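You operate a simulated robot arm through the tools that you are given. There is no shell and no other tool. Be economical: measure what you need, move in short steps, check, and stop when the job is done.

You are at the controls of a simulated two-armed robot. One attempt, no reset.

## Task
On the free end of the table, fold the checked cloth in half.

The check looks at the end state, three seconds after you hand in, the way a careful person would. Anything else that was tipped, shoved, dropped, spilled or broken makes it a failure. Flat cloth is picked up by pressing the open fingertips on it (5 to 10 N) and closing them slowly along it; thin cloth reads only 2 to 8 mm in the jaws.

## Robot
Two 7-joint arms with two-finger parallel grippers on one trunk, on a base that drives. Base frame: it is fixed to the floor where the robot stands at the start and does not move with it; the origin is under the middle of the robot, x ahead of it, y to its left, z up. Readings come in cm, rad, newtons and seconds.
The left shoulder is at the start at [7, 16.3, 104.5], the right one opposite. With the tool pointing down near the work surface each hand reaches from about 40 to 88 cm from the robot's upright axis, wherever it stands, measured 20 degrees to its own side. Places, roughly: checked cloth [50, 0, 80]; free end of the table [60, 10, 80]. Payload 3.43 kg a hand.
The TCP of each hand is the grasp point between the finger pads, 3.4 cm short of the fingertips. In the tool frame z runs along the fingers and y along their closing line. Largest opening 12.8 cm; finger width 2.4, thickness 1.2; the body of the gripper, 4.8 by 13 cm, starts 9.6 cm behind the TCP.
Orientation is that of the tool frame in the base frame, as [roll, pitch, yaw] about the fixed x, y, z axes, in that order (R = Rz(yaw) Ry(pitch) Rx(roll)). With the fingers straight down and closing along the base's y, the tool's x points along the base's -x, its y along +y and its z along -z.

## Interface
- The arms move only by the tool send_rows. It takes "left_increments", "right_increments" or both (then of equal length, played together; a hand with none holds still); each is one flat list of numbers, 7 for each row, row after row: the gripper command, from -1 (shut) to 1 (fully open), values between in proportion, then the shift along the base's x, y, z in units of 200 mm (1.0 is 200 mm), then the turn, a rotation vector about the base's x, y, z in units of 60 degrees (1.0 is 60 degrees). In form: [gripper, dx, dy, dz, wx, wy, wz, gripper, dx, dy, dz, wx, wy, wz, ...]. A call has 1 to 12 rows; each row is the pose to reach, as a shift and turn from the pose commanded when the call began. A call with a number of a shift or a turn outside -1 to 1 is refused whole. Rows are played at 5 a second. More than 5 cm and 0.15 rad between two rows, or a gripper value outside its range, and nothing of the call is played. A pose out of reach is approached as far as the arm can. The call stops where the force on the tool passes 40 N (or 10 N more than at its start, if that is more) or the arm is blocked; 0.2 s more then pass. The fingers move at their own pace (about 15.3 cm/s each) and stop on an object; they squeeze with about 27 N. The grip force told is the motor's: it shows also when the fingers shut on nothing. Time passes only in rows, and 0.2 s behind the last, so rows that repeat a pose let the fingers close. The reply holds the time, the measured pose of the TCP, the force on the tool along the base axes, the opening and the grip force, in the units named above and with some noise, with the torque about the TCP (base axes, N m) and any sound that the robot's microphone picked up.
- Cameras (640 x 400 px; columns grow to the right, rows downward): "scene" is now at [12.73, -0.37, 126.83]; the picture's right is [0.13, -0.99, -0.00], its down [-0.69, -0.09, -0.72] and it looks along [0.71, 0.09, -0.69] (base axes); focal length 265 px, centre (320, 200). "left" rides on the left gripper at [7.6, 1.1, -16] in its tool frame; the picture's right is [-0.15, 0.99, 0.00], its down [-0.88, -0.13, -0.46] and it looks along [-0.45, -0.07, 0.89] (tool axes); focal length 234 px, centre (320, 200). "right" rides on the right gripper at [7.6, -1.1, -16] in its tool frame; the picture's right is [0.15, 0.99, 0.00], its down [-0.88, 0.13, -0.46] and it looks along [-0.45, 0.07, 0.89] (tool axes); focal length 234 px, centre (320, 200). There is no depth. A picture from a camera that has moved, and an enlarged one, comes with that camera's place and axes in the base frame and with its lens. The place of the scene camera against the robot may be out by one fixed shift of up to 2.5 cm in any direction.
- camera(camera): a new picture of that camera. No time passes.
- lift_body(by): slides the trunk up (or, below 0, down) by that many cm; the arms and the scene camera ride with it, the base frame stays. It gives what a move gives, with no picture.
- base_move(legs): drives the robot by 1 to 6 legs, each [ahead, left, turn to the left] in cm, cm and rad, along the robot's own axes; the way and the turn of a leg run together, so that a leg with both is an arc; at most 150 cm and 3.142 rad a leg. The arms and the cameras ride along, it lands a little off, and it stops where it bumps. It gives what a move gives.
- aim_head(pan, tilt): turns the head with the scene camera to pan (to the left, within 1.501 rad either way) and tilt (down, from -0.506 to 1.204), counted from straight ahead of the robot. It gives what a move gives.
- zoom(camera, box): a new picture of the part [left, top, right, bottom] of that camera's present view, enlarged. No time passes.
- sign_off(): hands the job in; it is judged then, once.

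Go step by step. Nothing tells you exact positions but the pictures and the camera data: compare them with the known pose of the tool, close in by small moves and look again before you grip or let go. The budget is 120 turns and 92 pictures, counting those below and the enlarged ones. Unless the task says otherwise, let go and move clear before handing in, and close with one line.

The tools are called by a JSON object that holds its "op" and its "data". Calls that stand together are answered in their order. send_rows: Moves the arms, as the interface text tells. Its arguments: {"type":"object","properties":{"left_increments":{"type":"array"},"right_increments":{"type":"array"}},"required":[]} The other tools are called the same way: lift_body (by) slides the trunk up or down; base_move (legs) drives the base; aim_head (pan, tilt) turns the head that bears the scene camera; camera (camera) takes a picture; zoom (camera, box) takes an enlarged picture of a part of a camera's view; sign_off () hands the job in.

At the start:

```text
time: 0.0
left_eef_pos: [69.31, 20.0, 98.87]
left_orientation: [-3.141, 0.0, -3.141]
left_ft_force: [-0.4, -0.4, 0.0]
left_wrist_torque: [0.0, 0.01, 0.03]
left_gripper_width: 12.79
left_finger_force: 0.1
right_eef_pos: [63.96, -33.44, 95.31]
right_orientation: [-3.141, 0.0, -3.141]
right_ft_force: [0.6, -0.5, -0.1]
right_wrist_torque: [0.0, 0.02, -0.01]
right_gripper_width: 12.8
right_finger_force: 0.0
trunk travel left (down, up): [-52.5, 41.5]
robot x, y, heading: [0.29, -0.3, 0.002]
head pan, tilt: [0.131, 0.766]
```

scene: 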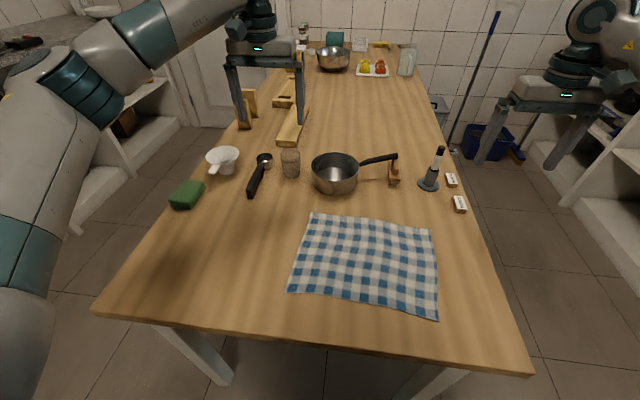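
right: 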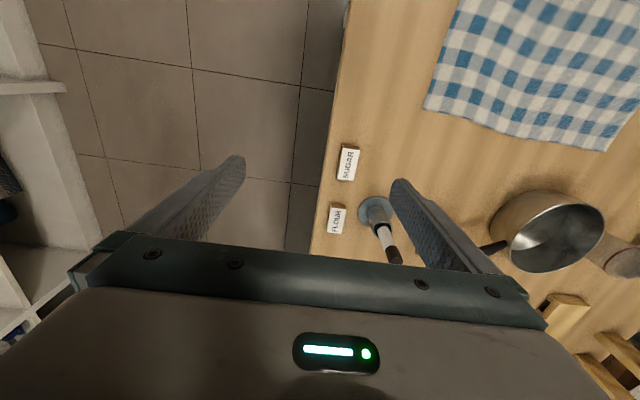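
left: 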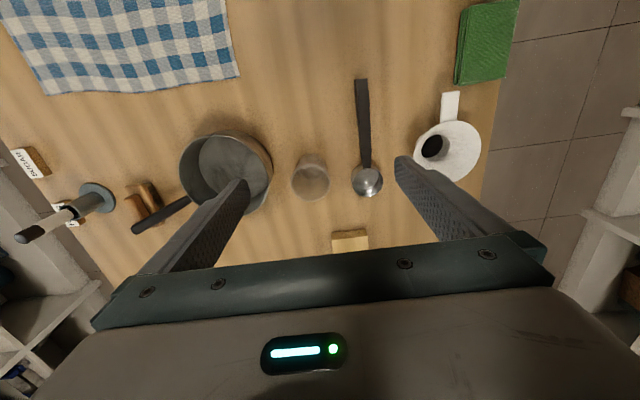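

The cloth lies about x 38–64, y −25 to 10, with the pan and pestle beyond its far edge. I plan to carry the near edge over to the far edge with both hands. First I'll back off a little so the near corners are comfortably in reach.

{"op": "base_move", "data": {"legs": [[-12, 0, 0]]}}

```text
time: 1.2
left_eef_pos: [57.28, 20.19, 98.85]
left_orientation: [-3.142, 0.001, -3.141]
left_ft_force: [0.4, -0.2, 0.2]
left_wrist_torque: [-0.01, -0.04, 0.02]
left_gripper_width: 12.79
left_finger_force: 0.0
right_eef_pos: [51.84, -33.39, 95.11]
right_orientation: [-3.141, 0.0, -3.14]
right_ft_force: [0.4, 0.4, 0.5]
right_wrist_torque: [0.01, -0.01, 0.01]
right_gripper_width: 12.83
right_finger_force: 0.1
trunk travel left (down, up): [-52.5, 41.5]
robot x, y, heading: [-11.83, 0.11, 0.003]
head pan, tilt: [0.131, 0.766]
```

Now I bring both hands above the near corners, with narrow openings.

{"op": "send_rows", "data": {"left_increments": [-0.3, -0.145, -0.09, -0.05, 0, 0, 0, -0.3, -0.29, -0.18, -0.1, 0, 0, 0, -0.3, -0.435, -0.27, -0.2, 0, 0, 0, -0.3, -0.58, -0.37, -0.3, 0, 0, 0, -0.3, -0.73, -0.46, -0.38, 0, 0, 0, -0.3, -0.865, -0.55, -0.45, 0, 0, 0], "right_increments": [-0.3, -0.1, 0.1, -0.04, 0, 0, 0, -0.3, -0.2, 0.2, -0.08, 0, 0, 0, -0.3, -0.3, 0.3, -0.12, 0, 0, 0, -0.3, -0.4, 0.4, -0.16, 0, 0, 0, -0.3, -0.5, 0.5, -0.2, 0, 0, 0, -0.3, -0.6, 0.6, -0.25, 0, 0, 0]}}

{"op": "camera", "data": {"camera": "left"}}

{"op": "camera", "data": {"camera": "right"}}

{"op": "camera", "data": {"camera": "scene"}}

```text
time: 2.6
left_eef_pos: [40.12, 9.09, 89.93]
left_orientation: [3.14, 0.0, -3.139]
left_ft_force: [-0.5, -0.2, -0.8]
left_wrist_torque: [0.04, 0.0, 0.02]
left_gripper_width: 4.48
left_finger_force: 0.0
right_eef_pos: [40.06, -21.49, 90.14]
right_orientation: [3.141, 0.002, 3.14]
right_ft_force: [-0.7, 0.3, -0.6]
right_wrist_torque: [0.04, -0.02, 0.0]
right_gripper_width: 4.49
right_finger_force: 0.0
trunk travel left (down, up): [-52.5, 41.5]
robot x, y, heading: [-11.83, 0.06, -0.002]
head pan, tilt: [0.131, 0.766]
```

```text
88 pictures are left
camera left: at [32.67, 10.19, 105.96], right [0.15, 0.99, 0.0], down [0.88, -0.13, 0.46], along [0.45, -0.07, -0.89], focal length 234 px, centre (320, 200)
```

left: 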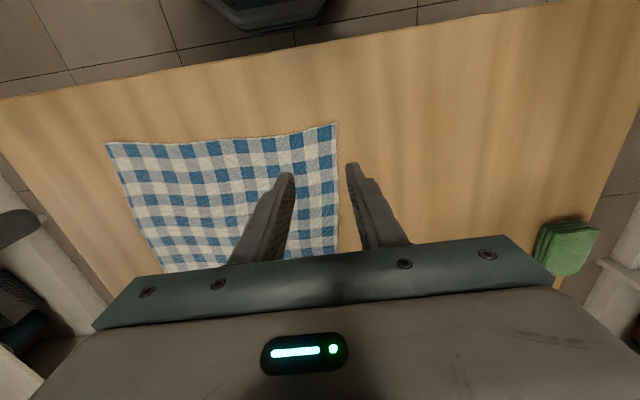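

```text
87 pictures are left
camera right: at [32.53, -22.59, 106.0], right [-0.15, 0.99, 0.0], down [0.88, 0.13, 0.46], along [0.45, 0.07, -0.89], focal length 234 px, centre (320, 200)
```

right: 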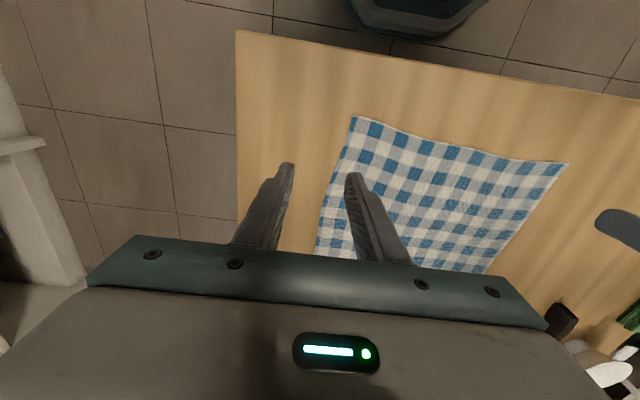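

```text
86 pictures are left
camera scene: at [0.68, -0.39, 126.83], right [0.13, -0.99, 0.0], down [-0.69, -0.09, -0.72], along [0.71, 0.09, -0.69], focal length 265 px, centre (320, 200)
```

scene: 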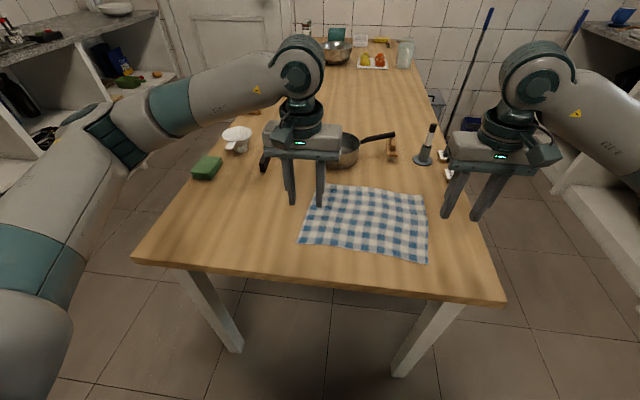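

The cameras disagree by a few centimetres sideways, so I'll go lower, where parallax vanishes, and look again.

{"op": "send_rows", "data": {"left_increments": [-0.3, -0.01, 0, -0.2, 0, 0, 0, -0.3, -0.02, 0, -0.4, 0, 0, 0, -0.3, -0.035, 0, -0.6, 0, 0, 0], "right_increments": [-0.3, -0.05, 0.06, -0.2, 0, 0, 0, -0.3, -0.1, 0.12, -0.4, 0, 0, 0, -0.3, -0.15, 0.175, -0.6, 0, 0, 0]}}

{"op": "camera", "data": {"camera": "left"}}

{"op": "camera", "data": {"camera": "right"}}

{"op": "camera", "data": {"camera": "scene"}}

```text
time: 3.4
left_eef_pos: [39.4, 8.95, 79.55]
left_orientation: [-3.137, 0.008, 3.141]
left_ft_force: [-2.3, 0.5, 12.7]
left_wrist_torque: [0.18, 0.23, 0.01]
left_gripper_width: 4.46
left_finger_force: 0.0
right_eef_pos: [37.3, -18.03, 79.65]
right_orientation: [3.137, 0.01, -3.14]
right_ft_force: [-2.5, 0.0, 11.3]
right_wrist_torque: [0.38, 0.27, 0.08]
right_gripper_width: 4.46
right_finger_force: 0.2
trunk travel left (down, up): [-52.5, 41.5]
robot x, y, heading: [-11.93, 0.19, 0.002]
head pan, tilt: [0.131, 0.766]
stopped in row 3 (left hand): the force on the tool passed its limit (the readings are from after the stop); the commanded pose is now the measured one
```

```text
85 pictures are left
camera left: at [31.87, 10.06, 95.5], right [0.15, 0.99, 0.0], down [0.88, -0.13, 0.46], along [0.46, -0.07, -0.89], focal length 234 px, centre (320, 200)
```

left: 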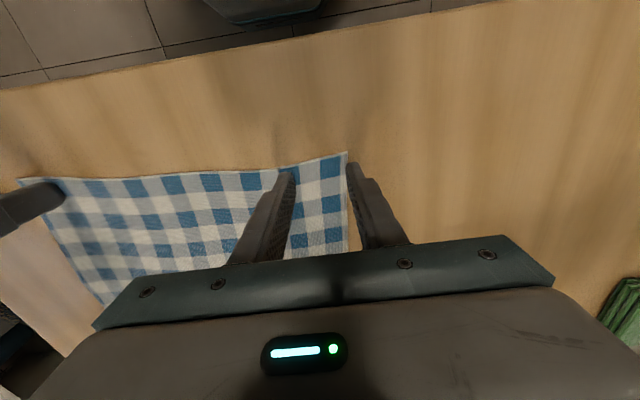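

```text
84 pictures are left
camera right: at [29.65, -19.27, 95.33], right [-0.15, 0.99, 0.0], down [0.88, 0.13, 0.47], along [0.46, 0.07, -0.89], focal length 234 px, centre (320, 200)
```

right: 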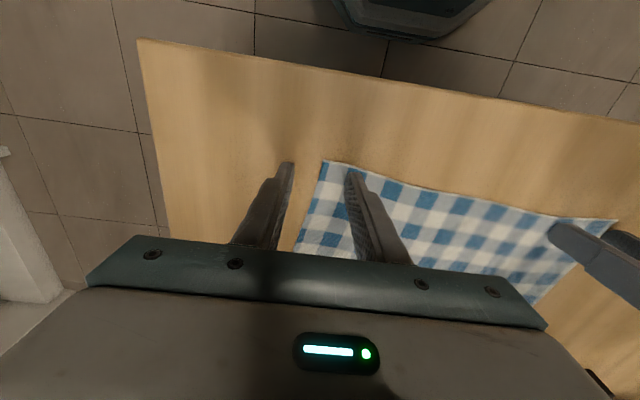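

```text
83 pictures are left
camera scene: at [0.57, -0.33, 126.87], right [0.13, -0.99, 0.0], down [-0.69, -0.09, -0.72], along [0.71, 0.09, -0.69], focal length 265 px, centre (320, 200)
```

scene: 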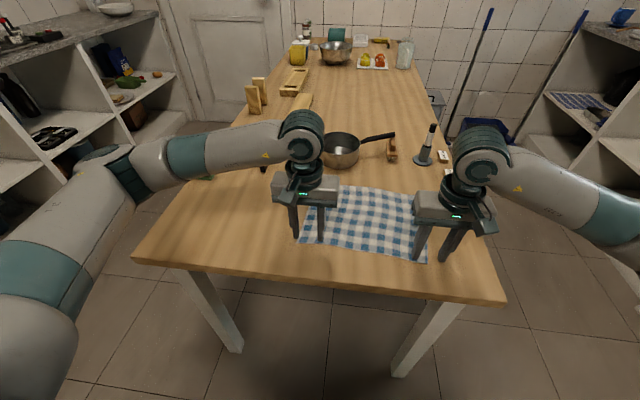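

Contact came at TCP z ≈ 79.6, so the surface is really at about z = 76. With that height all the cameras agree: the near corners are at about (37.6, 11.5) and (35.8, −18). I'll lift slightly, shift inward so both fingers of each hand are on the cloth, and hover again.

{"op": "send_rows", "data": {"left_increments": [-0.45, 0, 0, 0.1, 0, 0, 0, -0.45, -0.035, -0.0475, 0.1, 0, 0, 0, -0.45, -0.035, -0.0475, 0.1, 0, 0, 0, -0.45, -0.035, -0.0475, 0.05, 0, 0, 0], "right_increments": [-0.45, 0, 0, 0.1, 0, 0, 0, -0.45, -0.01, 0.1, 0.1, 0, 0, 0, -0.45, -0.01, 0.1765, 0.1, 0, 0, 0, -0.45, -0.01, 0.1765, 0.05, 0, 0, 0]}}

{"op": "camera", "data": {"camera": "left"}}

{"op": "camera", "data": {"camera": "right"}}

```text
time: 4.4
left_eef_pos: [38.81, 7.98, 80.16]
left_orientation: [-3.139, 0.005, -3.139]
left_ft_force: [0.2, 0.7, -0.2]
left_wrist_torque: [0.01, 0.0, 0.0]
left_gripper_width: 3.52
left_finger_force: 0.1
right_eef_pos: [37.13, -14.39, 80.38]
right_orientation: [3.137, 0.008, -3.141]
right_ft_force: [0.1, 0.1, 0.2]
right_wrist_torque: [0.01, 0.01, 0.0]
right_gripper_width: 3.52
right_finger_force: 0.1
trunk travel left (down, up): [-52.5, 41.5]
robot x, y, heading: [-12.16, -0.02, 0.003]
head pan, tilt: [0.131, 0.766]
```

```text
82 pictures are left
camera left: at [31.37, 9.09, 96.2], right [0.15, 0.99, 0.0], down [0.88, -0.13, 0.46], along [0.46, -0.07, -0.89], focal length 234 px, centre (320, 200)
```

left: 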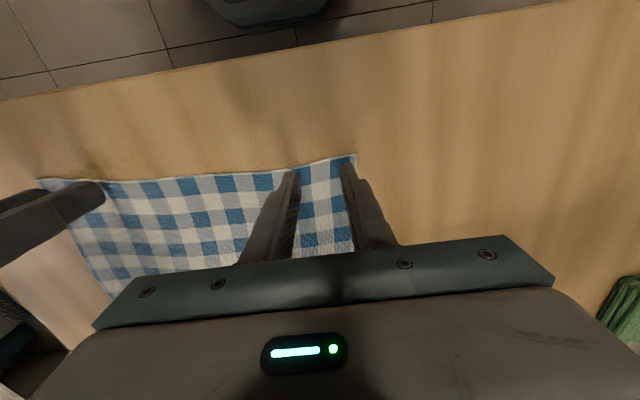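

```text
81 pictures are left
camera right: at [29.55, -15.7, 96.18], right [-0.15, 0.99, 0.0], down [0.88, 0.13, 0.46], along [0.46, 0.07, -0.89], focal length 234 px, centre (320, 200)
```

right: 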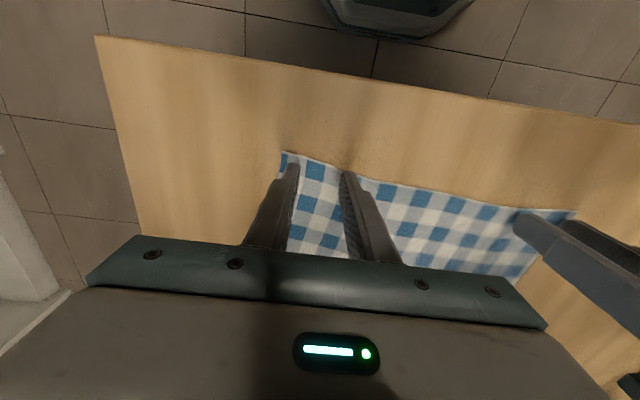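

Placement is good. I'll nudge the left hand 5 mm inward and press down gently.

{"op": "send_rows", "data": {"left_increments": [-0.45, 0, -0.025, 0, 0, 0, 0, -0.45, 0, -0.025, -0.015, 0, 0, 0, -0.45, 0, -0.025, -0.025, 0, 0, 0, -0.45, 0, -0.025, -0.025, 0, 0, 0], "right_increments": [-0.45, 0, 0, 0, 0, 0, 0, -0.45, 0, 0, -0.02, 0, 0, 0, -0.45, 0, 0, -0.035, 0, 0, 0, -0.45, 0, 0, -0.035, 0, 0, 0]}}

```text
time: 5.4
left_eef_pos: [38.84, 7.47, 79.8]
left_orientation: [-3.138, 0.007, -3.14]
left_ft_force: [0.4, 1.1, -0.9]
left_wrist_torque: [-0.03, 0.0, 0.01]
left_gripper_width: 3.51
left_finger_force: 0.0
right_eef_pos: [37.1, -14.56, 79.73]
right_orientation: [3.139, 0.009, -3.14]
right_ft_force: [0.2, 0.5, -0.4]
right_wrist_torque: [0.01, -0.02, -0.02]
right_gripper_width: 3.53
right_finger_force: 0.0
trunk travel left (down, up): [-52.5, 41.5]
robot x, y, heading: [-12.1, 0.1, 0.007]
head pan, tilt: [0.131, 0.766]
```

{"op": "send_rows", "data": {"left_increments": [-0.45, 0, 0, -0.01, 0, 0, 0, -0.45, 0, 0, -0.018, 0, 0, 0, -0.45, 0, 0, -0.018, 0, 0, 0], "right_increments": [-0.45, 0, 0, -0.01, 0, 0, 0, -0.45, 0, 0, -0.015, 0, 0, 0, -0.45, 0, 0, -0.015, 0, 0, 0]}}

```text
time: 6.2
left_eef_pos: [38.69, 7.55, 79.67]
left_orientation: [-3.137, 0.008, -3.141]
left_ft_force: [0.2, 0.9, 1.0]
left_wrist_torque: [0.02, 0.02, -0.01]
left_gripper_width: 3.52
left_finger_force: 0.1
right_eef_pos: [37.13, -14.59, 79.5]
right_orientation: [3.139, 0.012, 3.141]
right_ft_force: [-0.1, 0.9, 22.9]
right_wrist_torque: [-0.43, 0.14, -0.02]
right_gripper_width: 3.5
right_finger_force: 0.1
trunk travel left (down, up): [-52.5, 41.5]
robot x, y, heading: [-12.03, 0.01, -0.002]
head pan, tilt: [0.131, 0.766]
```

{"op": "send_rows", "data": {"left_increments": [-0.45, 0, 0, -0.004, 0, 0, 0, -0.45, 0, 0, -0.004, 0, 0, 0], "right_increments": [-0.45, 0, 0, 0.004, 0, 0, 0, -0.45, 0, 0, 0.004, 0, 0, 0]}}

```text
time: 6.8
left_eef_pos: [38.65, 7.55, 79.54]
left_orientation: [-3.135, 0.011, -3.141]
left_ft_force: [0.0, 0.9, 11.9]
left_wrist_torque: [0.25, 0.05, 0.02]
left_gripper_width: 3.52
left_finger_force: 0.0
right_eef_pos: [37.0, -14.45, 79.55]
right_orientation: [3.138, 0.01, 3.14]
right_ft_force: [3.7, -0.3, 17.4]
right_wrist_torque: [-0.28, -0.11, 0.12]
right_gripper_width: 3.53
right_finger_force: 0.0
trunk travel left (down, up): [-52.5, 41.5]
robot x, y, heading: [-12.15, 0.04, -0.002]
head pan, tilt: [0.131, 0.766]
```

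{"op": "send_rows", "data": {"left_increments": [-0.45, 0, 0, 0.002, 0, 0, 0, -0.45, 0, 0, 0.002, 0, 0, 0], "right_increments": [-0.45, 0, 0, 0.006, 0, 0, 0, -0.45, 0, 0, 0.006, 0, 0, 0]}}

```text
time: 7.4
left_eef_pos: [38.74, 7.47, 79.63]
left_orientation: [-3.139, 0.008, -3.14]
left_ft_force: [0.7, 4.8, 17.4]
left_wrist_torque: [0.46, 0.05, -0.03]
left_gripper_width: 3.57
left_finger_force: 0.6
right_eef_pos: [37.05, -14.58, 79.6]
right_orientation: [3.139, 0.007, 3.141]
right_ft_force: [1.8, 0.5, 4.6]
right_wrist_torque: [-0.07, -0.03, -0.01]
right_gripper_width: 3.5
right_finger_force: 0.0
trunk travel left (down, up): [-52.5, 41.5]
robot x, y, heading: [-12.36, -0.35, 0.001]
head pan, tilt: [0.131, 0.766]
```

{"op": "send_rows", "data": {"left_increments": [-0.45, 0, 0, 0.005, 0, 0, 0, -0.45, 0, 0, 0.005, 0, 0, 0], "right_increments": [-0.45, 0, 0, -0.001, 0, 0, 0, -0.45, 0, 0, -0.001, 0, 0, 0]}}

```text
time: 8.0
left_eef_pos: [38.64, 7.48, 79.6]
left_orientation: [-3.14, 0.008, -3.141]
left_ft_force: [2.2, 2.2, 10.1]
left_wrist_torque: [0.26, 0.0, -0.01]
left_gripper_width: 3.56
left_finger_force: 0.3
right_eef_pos: [36.98, -14.57, 79.63]
right_orientation: [3.139, 0.009, 3.141]
right_ft_force: [-0.9, 0.7, 2.8]
right_wrist_torque: [-0.05, 0.02, 0.02]
right_gripper_width: 3.54
right_finger_force: 0.1
trunk travel left (down, up): [-52.5, 41.5]
robot x, y, heading: [-12.16, -0.09, 0.004]
head pan, tilt: [0.131, 0.766]
```

Both hands press lightly, the left with about 10 N and the right with about 3 N. I add a touch on the right and close slowly.

{"op": "send_rows", "data": {"left_increments": [-0.45, 0, 0, 0, 0, 0, 0, -0.5, 0, 0, 0, 0, 0, 0, -0.55, 0, 0, 0, 0, 0, 0, -0.6, 0, 0, 0, 0, 0, 0, -0.65, 0, 0, 0, 0, 0, 0, -0.7, 0, 0, 0, 0, 0, 0, -0.75, 0, 0, 0, 0, 0, 0, -0.8, 0, 0, 0, 0, 0, 0, -0.85, 0, 0, 0, 0, 0, 0, -0.9, 0, 0, 0, 0, 0, 0, -0.95, 0, 0, 0, 0, 0, 0, -1, 0, 0, 0, 0, 0, 0], "right_increments": [-0.45, 0, 0, -0.005, 0, 0, 0, -0.5, 0, 0, -0.005, 0, 0, 0, -0.55, 0, 0, -0.005, 0, 0, 0, -0.6, 0, 0, -0.005, 0, 0, 0, -0.65, 0, 0, -0.005, 0, 0, 0, -0.7, 0, 0, -0.005, 0, 0, 0, -0.75, 0, 0, -0.005, 0, 0, 0, -0.8, 0, 0, -0.005, 0, 0, 0, -0.85, 0, 0, -0.005, 0, 0, 0, -0.9, 0, 0, -0.005, 0, 0, 0, -0.95, 0, 0, -0.005, 0, 0, 0, -1, 0, 0, -0.005, 0, 0, 0]}}

{"op": "camera", "data": {"camera": "left"}}

{"op": "camera", "data": {"camera": "right"}}

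```text
time: 10.6
left_eef_pos: [38.73, 7.45, 79.7]
left_orientation: [-3.135, 0.007, -3.142]
left_ft_force: [-0.5, -1.5, 3.9]
left_wrist_torque: [-0.09, 0.02, 0.0]
left_gripper_width: 0.02
left_finger_force: 26.8
right_eef_pos: [36.95, -14.39, 79.31]
right_orientation: [3.14, 0.012, -3.141]
right_ft_force: [0.3, 2.0, 17.0]
right_wrist_torque: [0.04, 0.03, -0.02]
right_gripper_width: 0.18
right_finger_force: 27.2
trunk travel left (down, up): [-52.5, 41.5]
robot x, y, heading: [-11.9, -0.48, 0.0]
head pan, tilt: [0.131, 0.766]
```

```text
80 pictures are left
camera left: at [31.13, 8.58, 95.58], right [0.15, 0.99, 0.0], down [0.88, -0.13, 0.46], along [0.46, -0.07, -0.89], focal length 234 px, centre (320, 200)
```

left: 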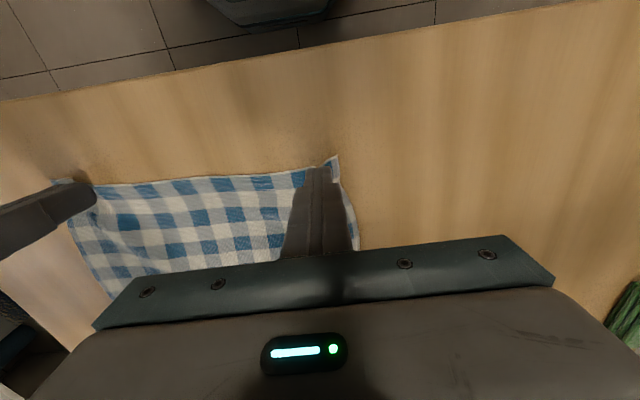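

```text
79 pictures are left
camera right: at [29.36, -15.72, 95.35], right [-0.15, 0.99, 0.0], down [0.88, 0.13, 0.46], along [0.46, 0.07, -0.89], focal length 234 px, centre (320, 200)
```

right: 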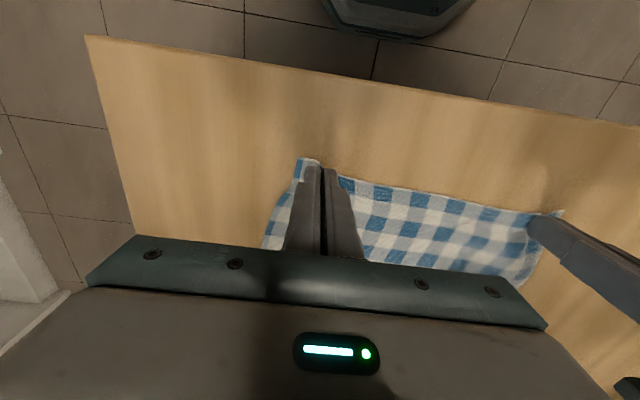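

The right hand may hold cloth at 1.8 mm; the left has likely lost it at 0.2 mm. A small test lift will tell.

{"op": "send_rows", "data": {"left_increments": [-1, 0, 0, 0.1, 0, 0, 0, -1, 0, 0, 0.15, 0, 0, 0], "right_increments": [-1, 0, 0, 0.1, 0, 0, 0, -1, 0, 0, 0.15, 0, 0, 0]}}

{"op": "camera", "data": {"camera": "left"}}

{"op": "camera", "data": {"camera": "right"}}

{"op": "zoom", "data": {"camera": "scene", "box": [240, 150, 500, 300]}}

```text
time: 11.2
left_eef_pos: [38.73, 7.58, 82.53]
left_orientation: [-3.138, 0.006, -3.139]
left_ft_force: [-0.3, 0.1, -1.3]
left_wrist_torque: [0.03, 0.02, -0.02]
left_gripper_width: 0.0
left_finger_force: 27.1
right_eef_pos: [37.17, -14.6, 82.27]
right_orientation: [3.14, 0.007, -3.141]
right_ft_force: [-0.3, 0.1, -1.0]
right_wrist_torque: [0.0, 0.0, -0.01]
right_gripper_width: 0.19
right_finger_force: 26.8
trunk travel left (down, up): [-52.5, 41.5]
robot x, y, heading: [-12.14, 0.02, 0.001]
head pan, tilt: [0.131, 0.766]
```

```text
78 pictures are left
camera left: at [31.3, 8.54, 98.53], right [0.15, 0.99, 0.0], down [0.88, -0.13, 0.46], along [0.46, -0.07, -0.89], focal length 234 px, centre (320, 200)
```

left: 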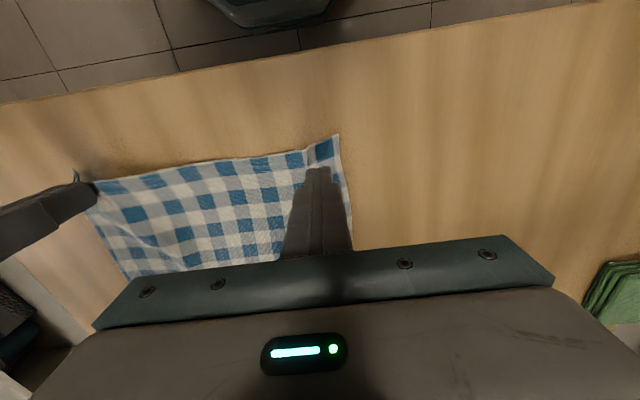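

```text
77 pictures are left
camera right: at [29.63, -15.81, 98.17], right [-0.15, 0.99, 0.0], down [0.88, 0.13, 0.46], along [0.46, 0.07, -0.89], focal length 234 px, centre (320, 200)
```

right: 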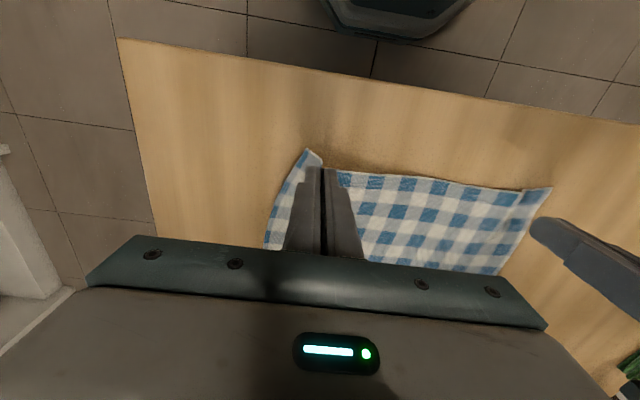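

```text
2.46 times, centred on (370, 225) of scene
camera zoom: at [0.71, -0.37, 126.81], right [0.13, -0.99, 0.0], down [-0.69, -0.09, -0.72], along [0.71, 0.09, -0.69], focal length 653 px, centre (197, 138)
```

zoom: 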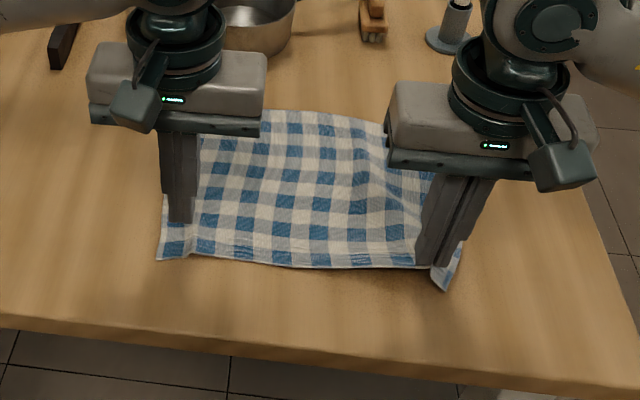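

The right hand holds its corner and the left missed. I lower the right a little and retry the left with firmer pressing.

{"op": "send_rows", "data": {"left_increments": [-0.7, 0, 0, 0.02, 0, 0, 0, -0.45, -0.035, -0.08, 0.02, 0, 0, 0, -0.45, -0.035, -0.08, -0.05, 0, 0, 0, -0.45, -0.035, -0.08, -0.12, 0, 0, 0], "right_increments": [-1, 0, 0, -0.03, 0, 0, 0, -1, 0, 0, -0.06, 0, 0, 0, -1, 0, 0, -0.09, 0, 0, 0, -1, 0, 0, -0.09, 0, 0, 0]}}

{"op": "zoom", "data": {"camera": "left", "box": [220, 100, 420, 260]}}

```text
time: 12.2
left_eef_pos: [38.21, 5.9, 80.16]
left_orientation: [-3.138, 0.005, 3.14]
left_ft_force: [0.4, -0.7, 0.4]
left_wrist_torque: [0.0, -0.01, -0.01]
left_gripper_width: 3.51
left_finger_force: 0.1
right_eef_pos: [37.07, -14.67, 80.55]
right_orientation: [3.14, 0.008, -3.141]
right_ft_force: [1.1, 0.1, 0.7]
right_wrist_torque: [0.01, 0.02, -0.03]
right_gripper_width: 0.18
right_finger_force: 26.9
trunk travel left (down, up): [-52.5, 41.5]
robot x, y, heading: [-12.17, -0.14, 0.003]
head pan, tilt: [0.131, 0.766]
```

```text
2.50 times, centred on (320, 180) of left
camera zoom: at [30.55, 7.0, 96.18], right [0.15, 0.99, 0.0], down [0.88, -0.13, 0.46], along [0.46, -0.07, -0.89], focal length 585 px, centre (320, 250)
```

zoom: 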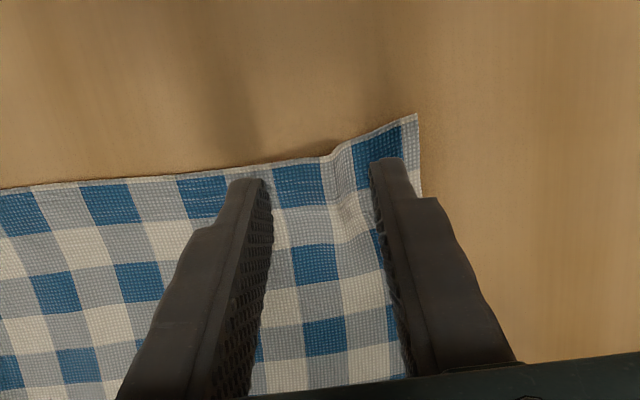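

{"op": "send_rows", "data": {"left_increments": [-0.45, 0, 0, -0.015, 0, 0, 0, -0.45, 0, 0, -0.027, 0, 0, 0, -0.45, 0, 0, -0.033, 0, 0, 0, -0.45, 0, 0, -0.033, 0, 0, 0]}}

```text
time: 13.2
left_eef_pos: [38.04, 5.9, 79.58]
left_orientation: [-3.138, 0.006, 3.141]
left_ft_force: [-0.6, -0.3, 4.6]
left_wrist_torque: [0.04, 0.03, 0.04]
left_gripper_width: 3.51
left_finger_force: 0.0
right_eef_pos: [37.21, -14.57, 80.62]
right_orientation: [3.138, 0.008, 3.141]
right_ft_force: [0.5, -0.2, 0.4]
right_wrist_torque: [-0.01, -0.03, 0.01]
right_gripper_width: 0.18
right_finger_force: 26.8
trunk travel left (down, up): [-52.5, 41.5]
robot x, y, heading: [-12.06, 0.54, 0.0]
head pan, tilt: [0.131, 0.766]
```

{"op": "send_rows", "data": {"left_increments": [-0.45, 0, 0, -0.004, 0, 0, 0, -0.5, 0, 0, -0.006, 0, 0, 0, -0.55, 0, 0, -0.007, 0, 0, 0, -0.6, 0, 0, -0.008, 0, 0, 0, -0.65, 0, 0, -0.008, 0, 0, 0, -0.7, 0, 0, -0.009, 0, 0, 0, -0.75, 0, 0, -0.009, 0, 0, 0, -0.8, 0, 0, -0.01, 0, 0, 0, -0.85, 0, 0, -0.01, 0, 0, 0, -0.9, 0, 0, -0.011, 0, 0, 0, -0.95, 0, 0, -0.011, 0, 0, 0, -1, 0, 0, -0.011, 0, 0, 0]}}

{"op": "zoom", "data": {"camera": "left", "box": [220, 100, 420, 260]}}

```text
time: 15.8
left_eef_pos: [38.04, 5.84, 79.52]
left_orientation: [-3.138, 0.012, -3.14]
left_ft_force: [0.6, -1.3, 39.6]
left_wrist_torque: [0.14, 0.23, -0.04]
left_gripper_width: 0.69
left_finger_force: 27.2
right_eef_pos: [37.0, -14.7, 80.68]
right_orientation: [3.139, 0.011, 3.141]
right_ft_force: [-0.4, 5.5, -1.3]
right_wrist_torque: [0.19, 0.0, 0.0]
right_gripper_width: 0.18
right_finger_force: 27.0
trunk travel left (down, up): [-52.5, 41.5]
robot x, y, heading: [-11.81, -0.03, -0.0]
head pan, tilt: [0.131, 0.766]
```

```text
2.50 times, centred on (320, 180) of left
camera zoom: at [30.39, 6.99, 95.48], right [0.15, 0.99, 0.0], down [0.88, -0.13, 0.47], along [0.46, -0.07, -0.89], focal length 585 px, centre (320, 250)
```

zoom: 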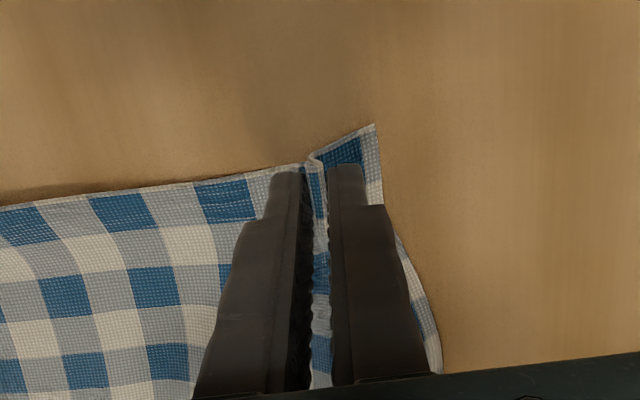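

The left now holds cloth at 6.9 mm. I lift both hands a little and check.

{"op": "send_rows", "data": {"left_increments": [-1, 0, 0, 0.06, 0, 0, 0, -1, 0, 0, 0.15, 0, 0, 0, -1, 0, 0, 0.26, 0, 0, 0], "right_increments": [-1, 0, 0, 0.04, 0, 0, 0, -1, 0, 0, 0.1, 0, 0, 0, -1, 0, 0, 0.2, 0, 0, 0]}}

{"op": "camera", "data": {"camera": "scene"}}

{"op": "camera", "data": {"camera": "left"}}

{"op": "camera", "data": {"camera": "right"}}

```text
time: 16.6
left_eef_pos: [38.12, 5.81, 84.4]
left_orientation: [-3.137, 0.005, -3.14]
left_ft_force: [-0.2, -9.2, 0.1]
left_wrist_torque: [-0.32, 0.01, 0.02]
left_gripper_width: 0.22
left_finger_force: 27.4
right_eef_pos: [37.17, -14.6, 84.62]
right_orientation: [3.138, 0.009, 3.14]
right_ft_force: [0.1, 9.0, 0.6]
right_wrist_torque: [0.32, -0.02, -0.02]
right_gripper_width: 0.19
right_finger_force: 26.8
trunk travel left (down, up): [-52.5, 41.5]
robot x, y, heading: [-12.03, 0.18, -0.001]
head pan, tilt: [0.131, 0.766]
```

```text
73 pictures are left
camera scene: at [0.68, -0.36, 126.81], right [0.13, -0.99, 0.0], down [-0.69, -0.09, -0.72], along [0.71, 0.09, -0.69], focal length 265 px, centre (320, 200)
```

scene: 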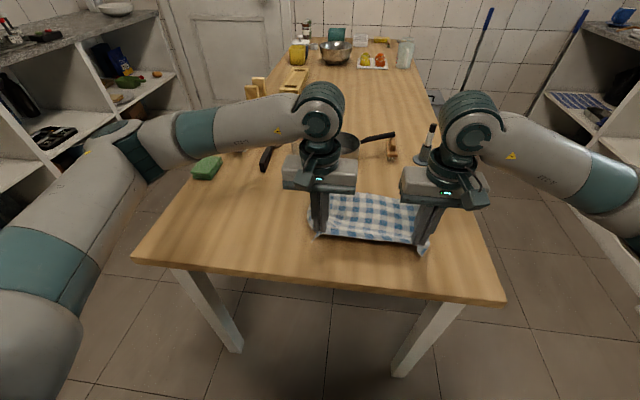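

```text
72 pictures are left
camera left: at [30.64, 6.98, 100.49], right [0.14, 0.99, 0.0], down [0.88, -0.13, 0.46], along [0.46, -0.07, -0.89], focal length 234 px, centre (320, 200)
```

left: 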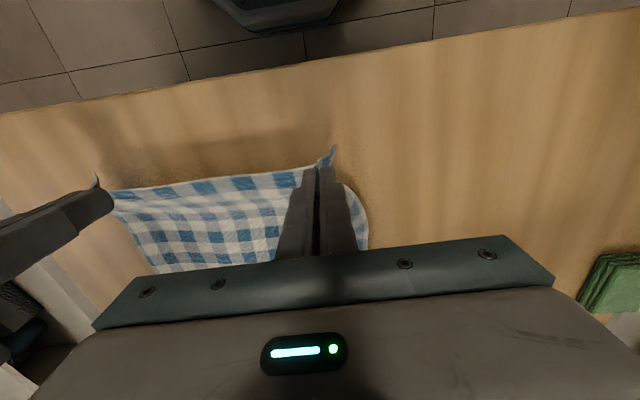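

```text
71 pictures are left
camera right: at [29.59, -15.83, 100.44], right [-0.15, 0.99, 0.0], down [0.88, 0.13, 0.46], along [0.46, 0.07, -0.89], focal length 234 px, centre (320, 200)
```

right: 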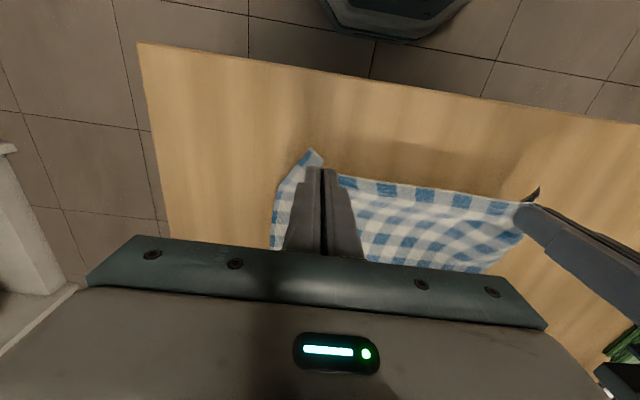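

Both corners are held with about 9 N of sideways tension. I'll relax that slightly and carry the edge up along an arc to above the fold line, then look.

{"op": "send_rows", "data": {"left_increments": [-1, 0.04, -0.015, 0.05, 0, 0, 0, -1, 0.1, -0.015, 0.09, 0, 0, 0, -1, 0.16, -0.015, 0.13, 0, 0, 0, -1, 0.22, -0.015, 0.17, 0, 0, 0, -1, 0.29, -0.015, 0.2, 0, 0, 0, -1, 0.36, -0.015, 0.23, 0, 0, 0, -1, 0.43, -0.015, 0.25, 0, 0, 0, -1, 0.5, -0.015, 0.26, 0, 0, 0], "right_increments": [-1, 0.04, 0.015, 0.05, 0, 0, 0, -1, 0.1, 0.015, 0.09, 0, 0, 0, -1, 0.16, 0.015, 0.13, 0, 0, 0, -1, 0.22, 0.015, 0.17, 0, 0, 0, -1, 0.29, 0.015, 0.2, 0, 0, 0, -1, 0.36, 0.015, 0.23, 0, 0, 0, -1, 0.43, 0.015, 0.25, 0, 0, 0, -1, 0.5, 0.015, 0.26, 0, 0, 0]}}

{"op": "camera", "data": {"camera": "scene"}}

{"op": "camera", "data": {"camera": "left"}}

{"op": "camera", "data": {"camera": "right"}}

```text
time: 18.4
left_eef_pos: [48.11, 5.72, 89.69]
left_orientation: [-3.138, 0.006, -3.14]
left_ft_force: [-0.8, -1.4, 0.2]
left_wrist_torque: [-0.08, 0.02, -0.01]
left_gripper_width: 0.24
left_finger_force: 26.7
right_eef_pos: [47.29, -14.22, 89.88]
right_orientation: [3.137, 0.008, 3.141]
right_ft_force: [0.1, 1.0, 0.6]
right_wrist_torque: [0.07, -0.02, -0.01]
right_gripper_width: 0.18
right_finger_force: 27.4
trunk travel left (down, up): [-52.5, 41.5]
robot x, y, heading: [-11.88, 0.05, -0.004]
head pan, tilt: [0.131, 0.766]
```

```text
70 pictures are left
camera scene: at [0.75, -0.35, 126.82], right [0.13, -0.99, 0.0], down [-0.69, -0.09, -0.72], along [0.71, 0.09, -0.69], focal length 265 px, centre (320, 200)
```

scene: 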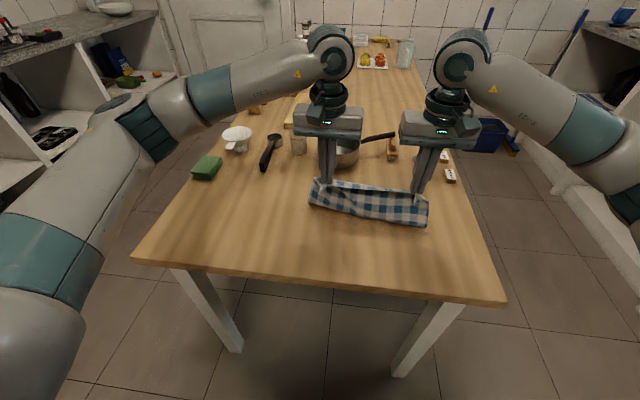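

```text
69 pictures are left
camera left: at [40.57, 6.75, 105.64], right [0.15, 0.99, 0.0], down [0.88, -0.13, 0.46], along [0.46, -0.07, -0.89], focal length 234 px, centre (320, 200)
```

left: 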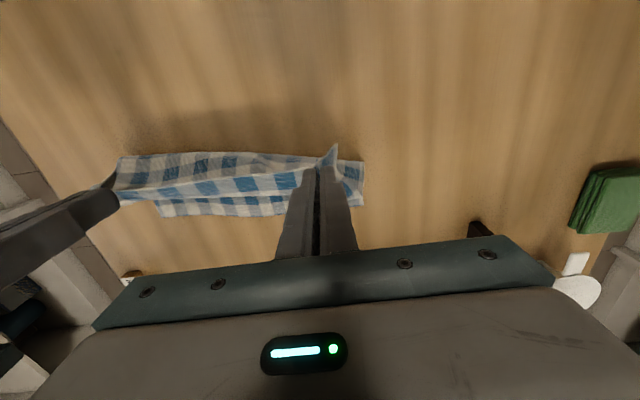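

```text
68 pictures are left
camera right: at [39.56, -15.44, 105.66], right [-0.15, 0.99, 0.0], down [0.88, 0.13, 0.46], along [0.46, 0.07, -0.89], focal length 234 px, centre (320, 200)
```

right: 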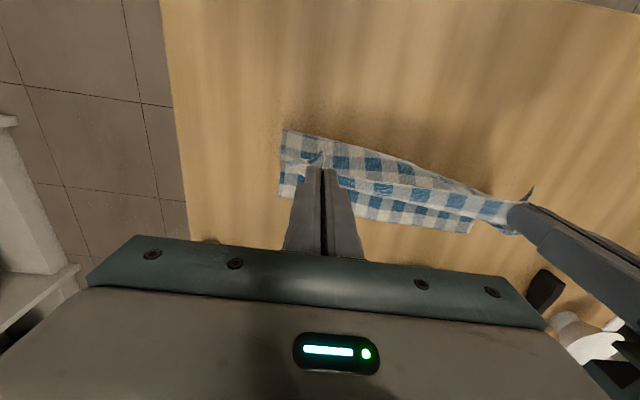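

The lower half lies well: its far edge runs from (55.2, −19) to (57.3, 10.6), and the hands are centred on it. I carry the edge down to about 1 cm above it.

{"op": "send_rows", "data": {"left_increments": [-1, 0.05, 0, 0, 0, 0, 0, -1, 0.1, 0, -0.025, 0, 0, 0, -1, 0.15, 0, -0.06, 0, 0, 0, -1, 0.2, 0, -0.1, 0, 0, 0, -1, 0.25, 0, -0.15, 0, 0, 0, -1, 0.3, 0, -0.21, 0, 0, 0, -1, 0.34, 0, -0.275, 0, 0, 0, -1, 0.365, 0, -0.34, 0, 0, 0, -1, 0.37, 0, -0.39, 0, 0, 0, -1, 0.37, 0, -0.42, 0, 0, 0], "right_increments": [-1, 0.05, 0, 0, 0, 0, 0, -1, 0.1, 0, -0.025, 0, 0, 0, -1, 0.15, 0, -0.06, 0, 0, 0, -1, 0.2, 0, -0.1, 0, 0, 0, -1, 0.25, 0, -0.15, 0, 0, 0, -1, 0.3, 0, -0.21, 0, 0, 0, -1, 0.335, 0, -0.275, 0, 0, 0, -1, 0.36, 0, -0.34, 0, 0, 0, -1, 0.365, 0, -0.39, 0, 0, 0, -1, 0.365, 0, -0.42, 0, 0, 0]}}

{"op": "camera", "data": {"camera": "scene"}}

{"op": "camera", "data": {"camera": "left"}}

{"op": "camera", "data": {"camera": "right"}}

```text
time: 20.6
left_eef_pos: [55.5, 5.53, 81.22]
left_orientation: [-3.138, 0.003, -3.141]
left_ft_force: [0.3, -0.7, 0.0]
left_wrist_torque: [-0.04, 0.02, 0.0]
left_gripper_width: 0.23
left_finger_force: 26.9
right_eef_pos: [54.44, -14.18, 81.41]
right_orientation: [3.139, 0.009, 3.142]
right_ft_force: [-0.6, 2.4, 0.2]
right_wrist_torque: [0.02, 0.03, -0.02]
right_gripper_width: 0.17
right_finger_force: 26.9
trunk travel left (down, up): [-52.5, 41.5]
robot x, y, heading: [-11.85, -0.36, 0.003]
head pan, tilt: [0.131, 0.766]
```

```text
67 pictures are left
camera scene: at [0.72, -0.36, 126.83], right [0.13, -0.99, 0.0], down [-0.69, -0.09, -0.72], along [0.71, 0.09, -0.69], focal length 265 px, centre (320, 200)
```

scene: 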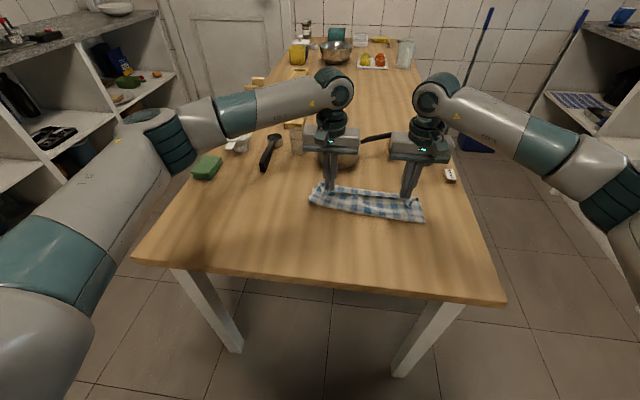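

```text
66 pictures are left
camera left: at [47.95, 6.7, 97.28], right [0.15, 0.99, 0.0], down [0.88, -0.13, 0.46], along [0.46, -0.07, -0.89], focal length 234 px, centre (320, 200)
```

left: 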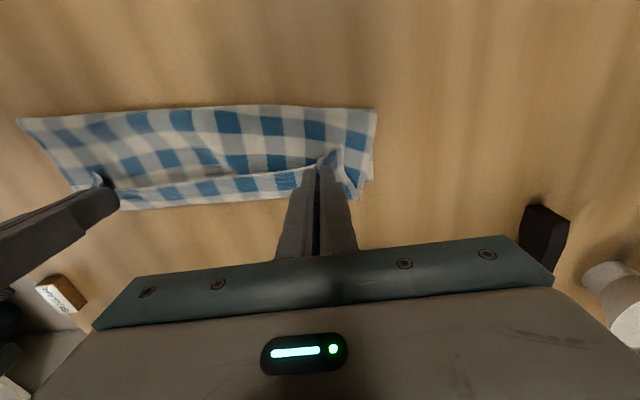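

```text
65 pictures are left
camera right: at [46.89, -15.46, 97.27], right [-0.15, 0.99, 0.0], down [0.88, 0.13, 0.46], along [0.46, 0.07, -0.89], focal length 234 px, centre (320, 200)
```

right: 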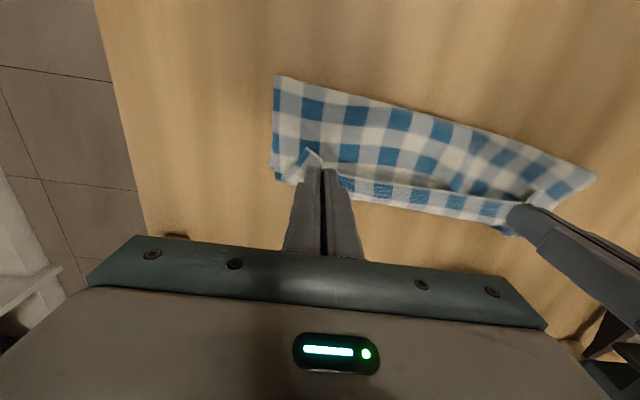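

{"op": "zoom", "data": {"camera": "left", "box": [80, 90, 400, 290]}}

{"op": "zoom", "data": {"camera": "right", "box": [260, 60, 580, 260]}}

```text
2.00 times, centred on (240, 190) of left
camera zoom: at [47.95, 6.7, 97.28], right [0.15, 0.99, 0.0], down [0.88, -0.13, 0.46], along [0.46, -0.07, -0.89], focal length 468 px, centre (480, 220)
```

zoom: 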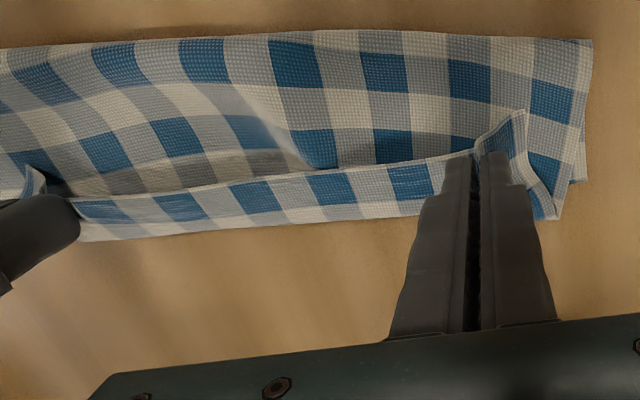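

```text
2.00 times, centred on (420, 160) of right
camera zoom: at [46.89, -15.46, 97.27], right [-0.15, 0.99, 0.0], down [0.88, 0.13, 0.46], along [0.46, 0.07, -0.89], focal length 468 px, centre (120, 280)
```

zoom: 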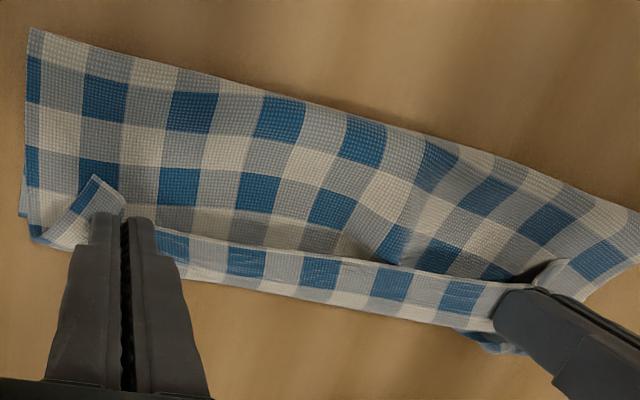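

The hem sits on the robot side of the fingers and the upper layer bulges forward, while the fold line is too far forward, so the lower half is only about 8 cm deep. I'll back the hands up to re-lay the cloth, then fold again lower, with the fingertips tilted forward.

{"op": "send_rows", "data": {"left_increments": [-1, 0, 0, 0.1, 0, 0, 0, -1, -0.08, 0, 0.17, 0, 0, 0, -1, -0.17, 0, 0.22, 0, 0, 0, -1, -0.26, 0, 0.25, 0, 0, 0, -1, -0.35, 0, 0.25, 0, 0, 0, -1, -0.44, 0, 0.23, 0, 0, 0, -1, -0.53, 0, 0.19, 0, 0, 0, -1, -0.62, 0, 0.14, 0, 0, 0, -1, -0.7, 0, 0.09, 0, 0, 0, -1, -0.78, 0, 0.04, 0, 0, 0], "right_increments": [-1, 0, 0, 0.1, 0, 0, 0, -1, -0.08, 0, 0.17, 0, 0, 0, -1, -0.17, 0, 0.22, 0, 0, 0, -1, -0.26, 0, 0.25, 0, 0, 0, -1, -0.35, 0, 0.25, 0, 0, 0, -1, -0.44, 0, 0.23, 0, 0, 0, -1, -0.53, 0, 0.19, 0, 0, 0, -1, -0.62, 0, 0.14, 0, 0, 0, -1, -0.7, 0, 0.09, 0, 0, 0, -1, -0.78, 0, 0.04, 0, 0, 0]}}

{"op": "camera", "data": {"camera": "scene"}}

{"op": "camera", "data": {"camera": "left"}}

{"op": "camera", "data": {"camera": "right"}}

```text
time: 22.8
left_eef_pos: [39.82, 5.82, 81.98]
left_orientation: [-3.136, 0.007, 3.142]
left_ft_force: [-0.2, -2.2, 0.1]
left_wrist_torque: [-0.09, 0.0, 0.01]
left_gripper_width: 0.26
left_finger_force: 26.6
right_eef_pos: [38.95, -14.22, 82.3]
right_orientation: [3.137, 0.009, 3.141]
right_ft_force: [0.1, 2.8, -0.2]
right_wrist_torque: [0.07, 0.0, 0.01]
right_gripper_width: 0.18
right_finger_force: 26.9
trunk travel left (down, up): [-52.5, 41.5]
robot x, y, heading: [-12.16, 0.03, 0.0]
head pan, tilt: [0.131, 0.766]
```

```text
62 pictures are left
camera scene: at [0.68, -0.37, 126.84], right [0.13, -0.99, 0.0], down [-0.69, -0.09, -0.72], along [0.71, 0.09, -0.69], focal length 265 px, centre (320, 200)
```

scene: 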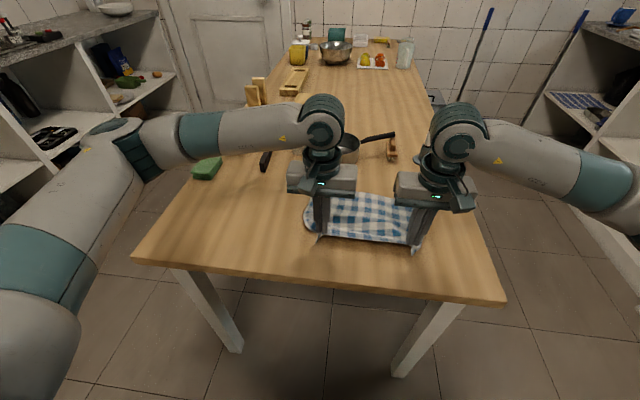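

```text
61 pictures are left
camera left: at [32.33, 6.85, 98.03], right [0.15, 0.99, 0.0], down [0.88, -0.13, 0.46], along [0.46, -0.07, -0.89], focal length 234 px, centre (320, 200)
```

left: 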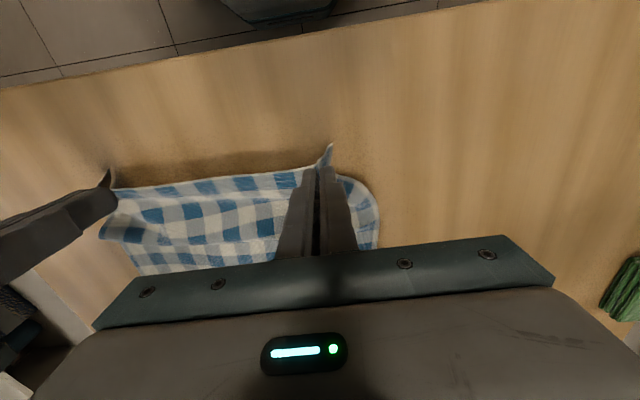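

```text
60 pictures are left
camera right: at [31.18, -15.42, 98.12], right [-0.15, 0.99, 0.0], down [0.88, 0.13, 0.46], along [0.46, 0.07, -0.89], focal length 234 px, centre (320, 200)
```

right: 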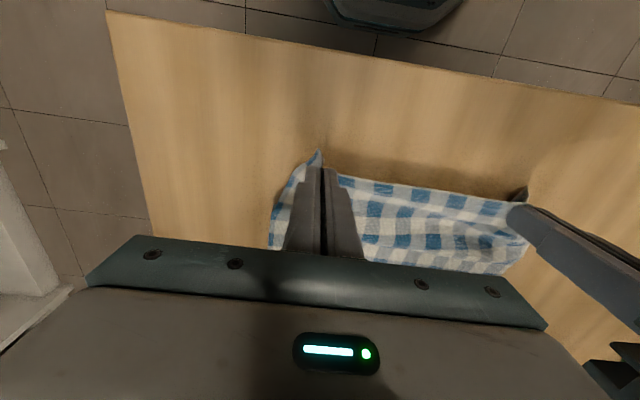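

The cloth is laid back nearly flat. I do the arc again with progressive forward tilt and stop above the far half to look.

{"op": "send_rows", "data": {"left_increments": [-1, 0.0015, 0, 0.0685, 0, -0.133, 0, -1, 0.013, 0, 0.1385, 0, -0.267, 0, -1, 0.051, 0, 0.2055, 0, -0.4, 0, -1, 0.11, 0, 0.254, 0, -0.533, 0, -1, 0.18, 0, 0.28, 0, -0.667, 0, -1, 0.265, 0, 0.275, 0, -0.783, 0, -1, 0.355, 0, 0.2525, 0, -0.883, 0, -1, 0.355, 0, 0.2525, 0, -0.883, 0], "right_increments": [-1, 0.0015, 0, 0.0685, 0, -0.133, 0, -1, 0.013, 0, 0.1385, 0, -0.267, 0, -1, 0.051, 0, 0.2055, 0, -0.4, 0, -1, 0.11, 0, 0.254, 0, -0.533, 0, -1, 0.18, 0, 0.28, 0, -0.667, 0, -1, 0.265, 0, 0.275, 0, -0.783, 0, -1, 0.355, 0, 0.2525, 0, -0.883, 0, -1, 0.355, 0, 0.2525, 0, -0.883, 0]}}

{"op": "camera", "data": {"camera": "scene"}}

{"op": "camera", "data": {"camera": "left"}}

{"op": "camera", "data": {"camera": "right"}}

```text
time: 24.6
left_eef_pos: [47.01, 5.49, 87.26]
left_orientation: [-3.139, 0.933, -3.14]
left_ft_force: [0.2, -0.3, 0.3]
left_wrist_torque: [-0.01, -0.01, -0.03]
left_gripper_width: 0.28
left_finger_force: 27.0
right_eef_pos: [45.98, -14.26, 87.25]
right_orientation: [3.138, 0.934, -3.14]
right_ft_force: [-0.1, 0.9, 0.1]
right_wrist_torque: [-0.01, -0.01, 0.03]
right_gripper_width: 0.18
right_finger_force: 27.2
trunk travel left (down, up): [-52.5, 41.5]
robot x, y, heading: [-12.35, 0.24, 0.003]
head pan, tilt: [0.131, 0.766]
```

```text
59 pictures are left
camera scene: at [0.66, -0.36, 126.83], right [0.13, -0.99, 0.0], down [-0.69, -0.09, -0.72], along [0.71, 0.09, -0.69], focal length 265 px, centre (320, 200)
```

scene: 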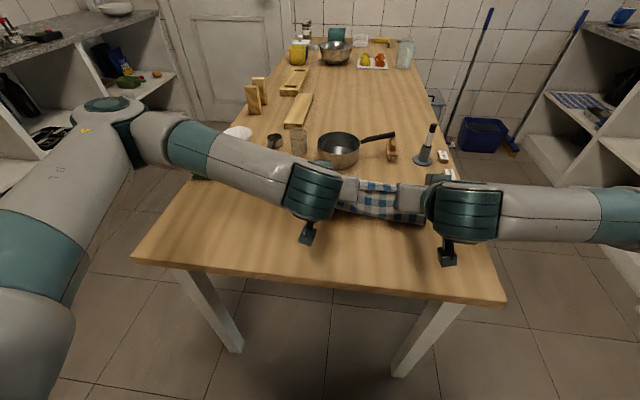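

```text
58 pictures are left
camera left: at [29.95, 6.64, 90.69], right [0.09, 0.99, 0.11], down [0.16, -0.13, 0.98], along [0.98, -0.07, -0.17], focal length 234 px, centre (320, 200)
```

left: 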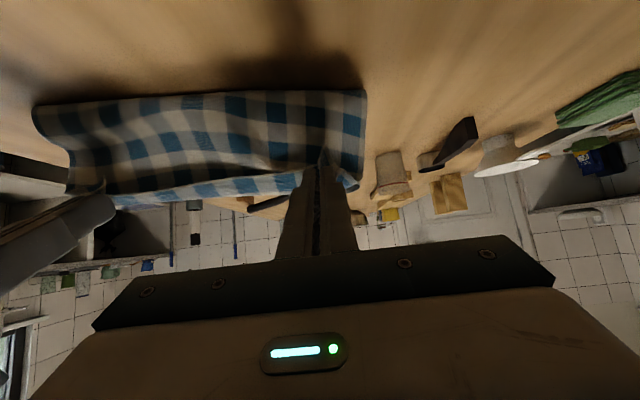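

```text
57 pictures are left
camera right: at [28.68, -15.4, 90.56], right [-0.09, 0.99, -0.12], down [0.16, 0.13, 0.98], along [0.98, 0.07, -0.17], focal length 234 px, centre (320, 200)
```

right: 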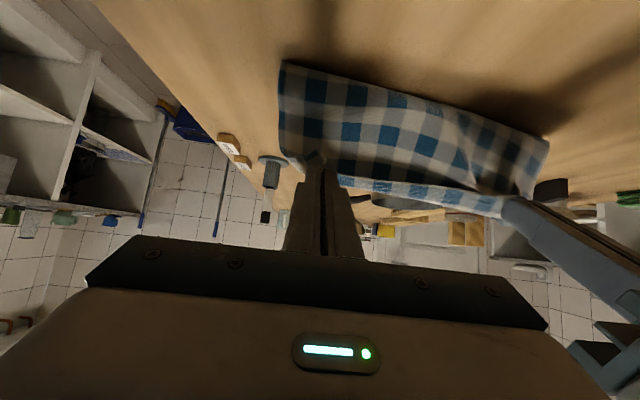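

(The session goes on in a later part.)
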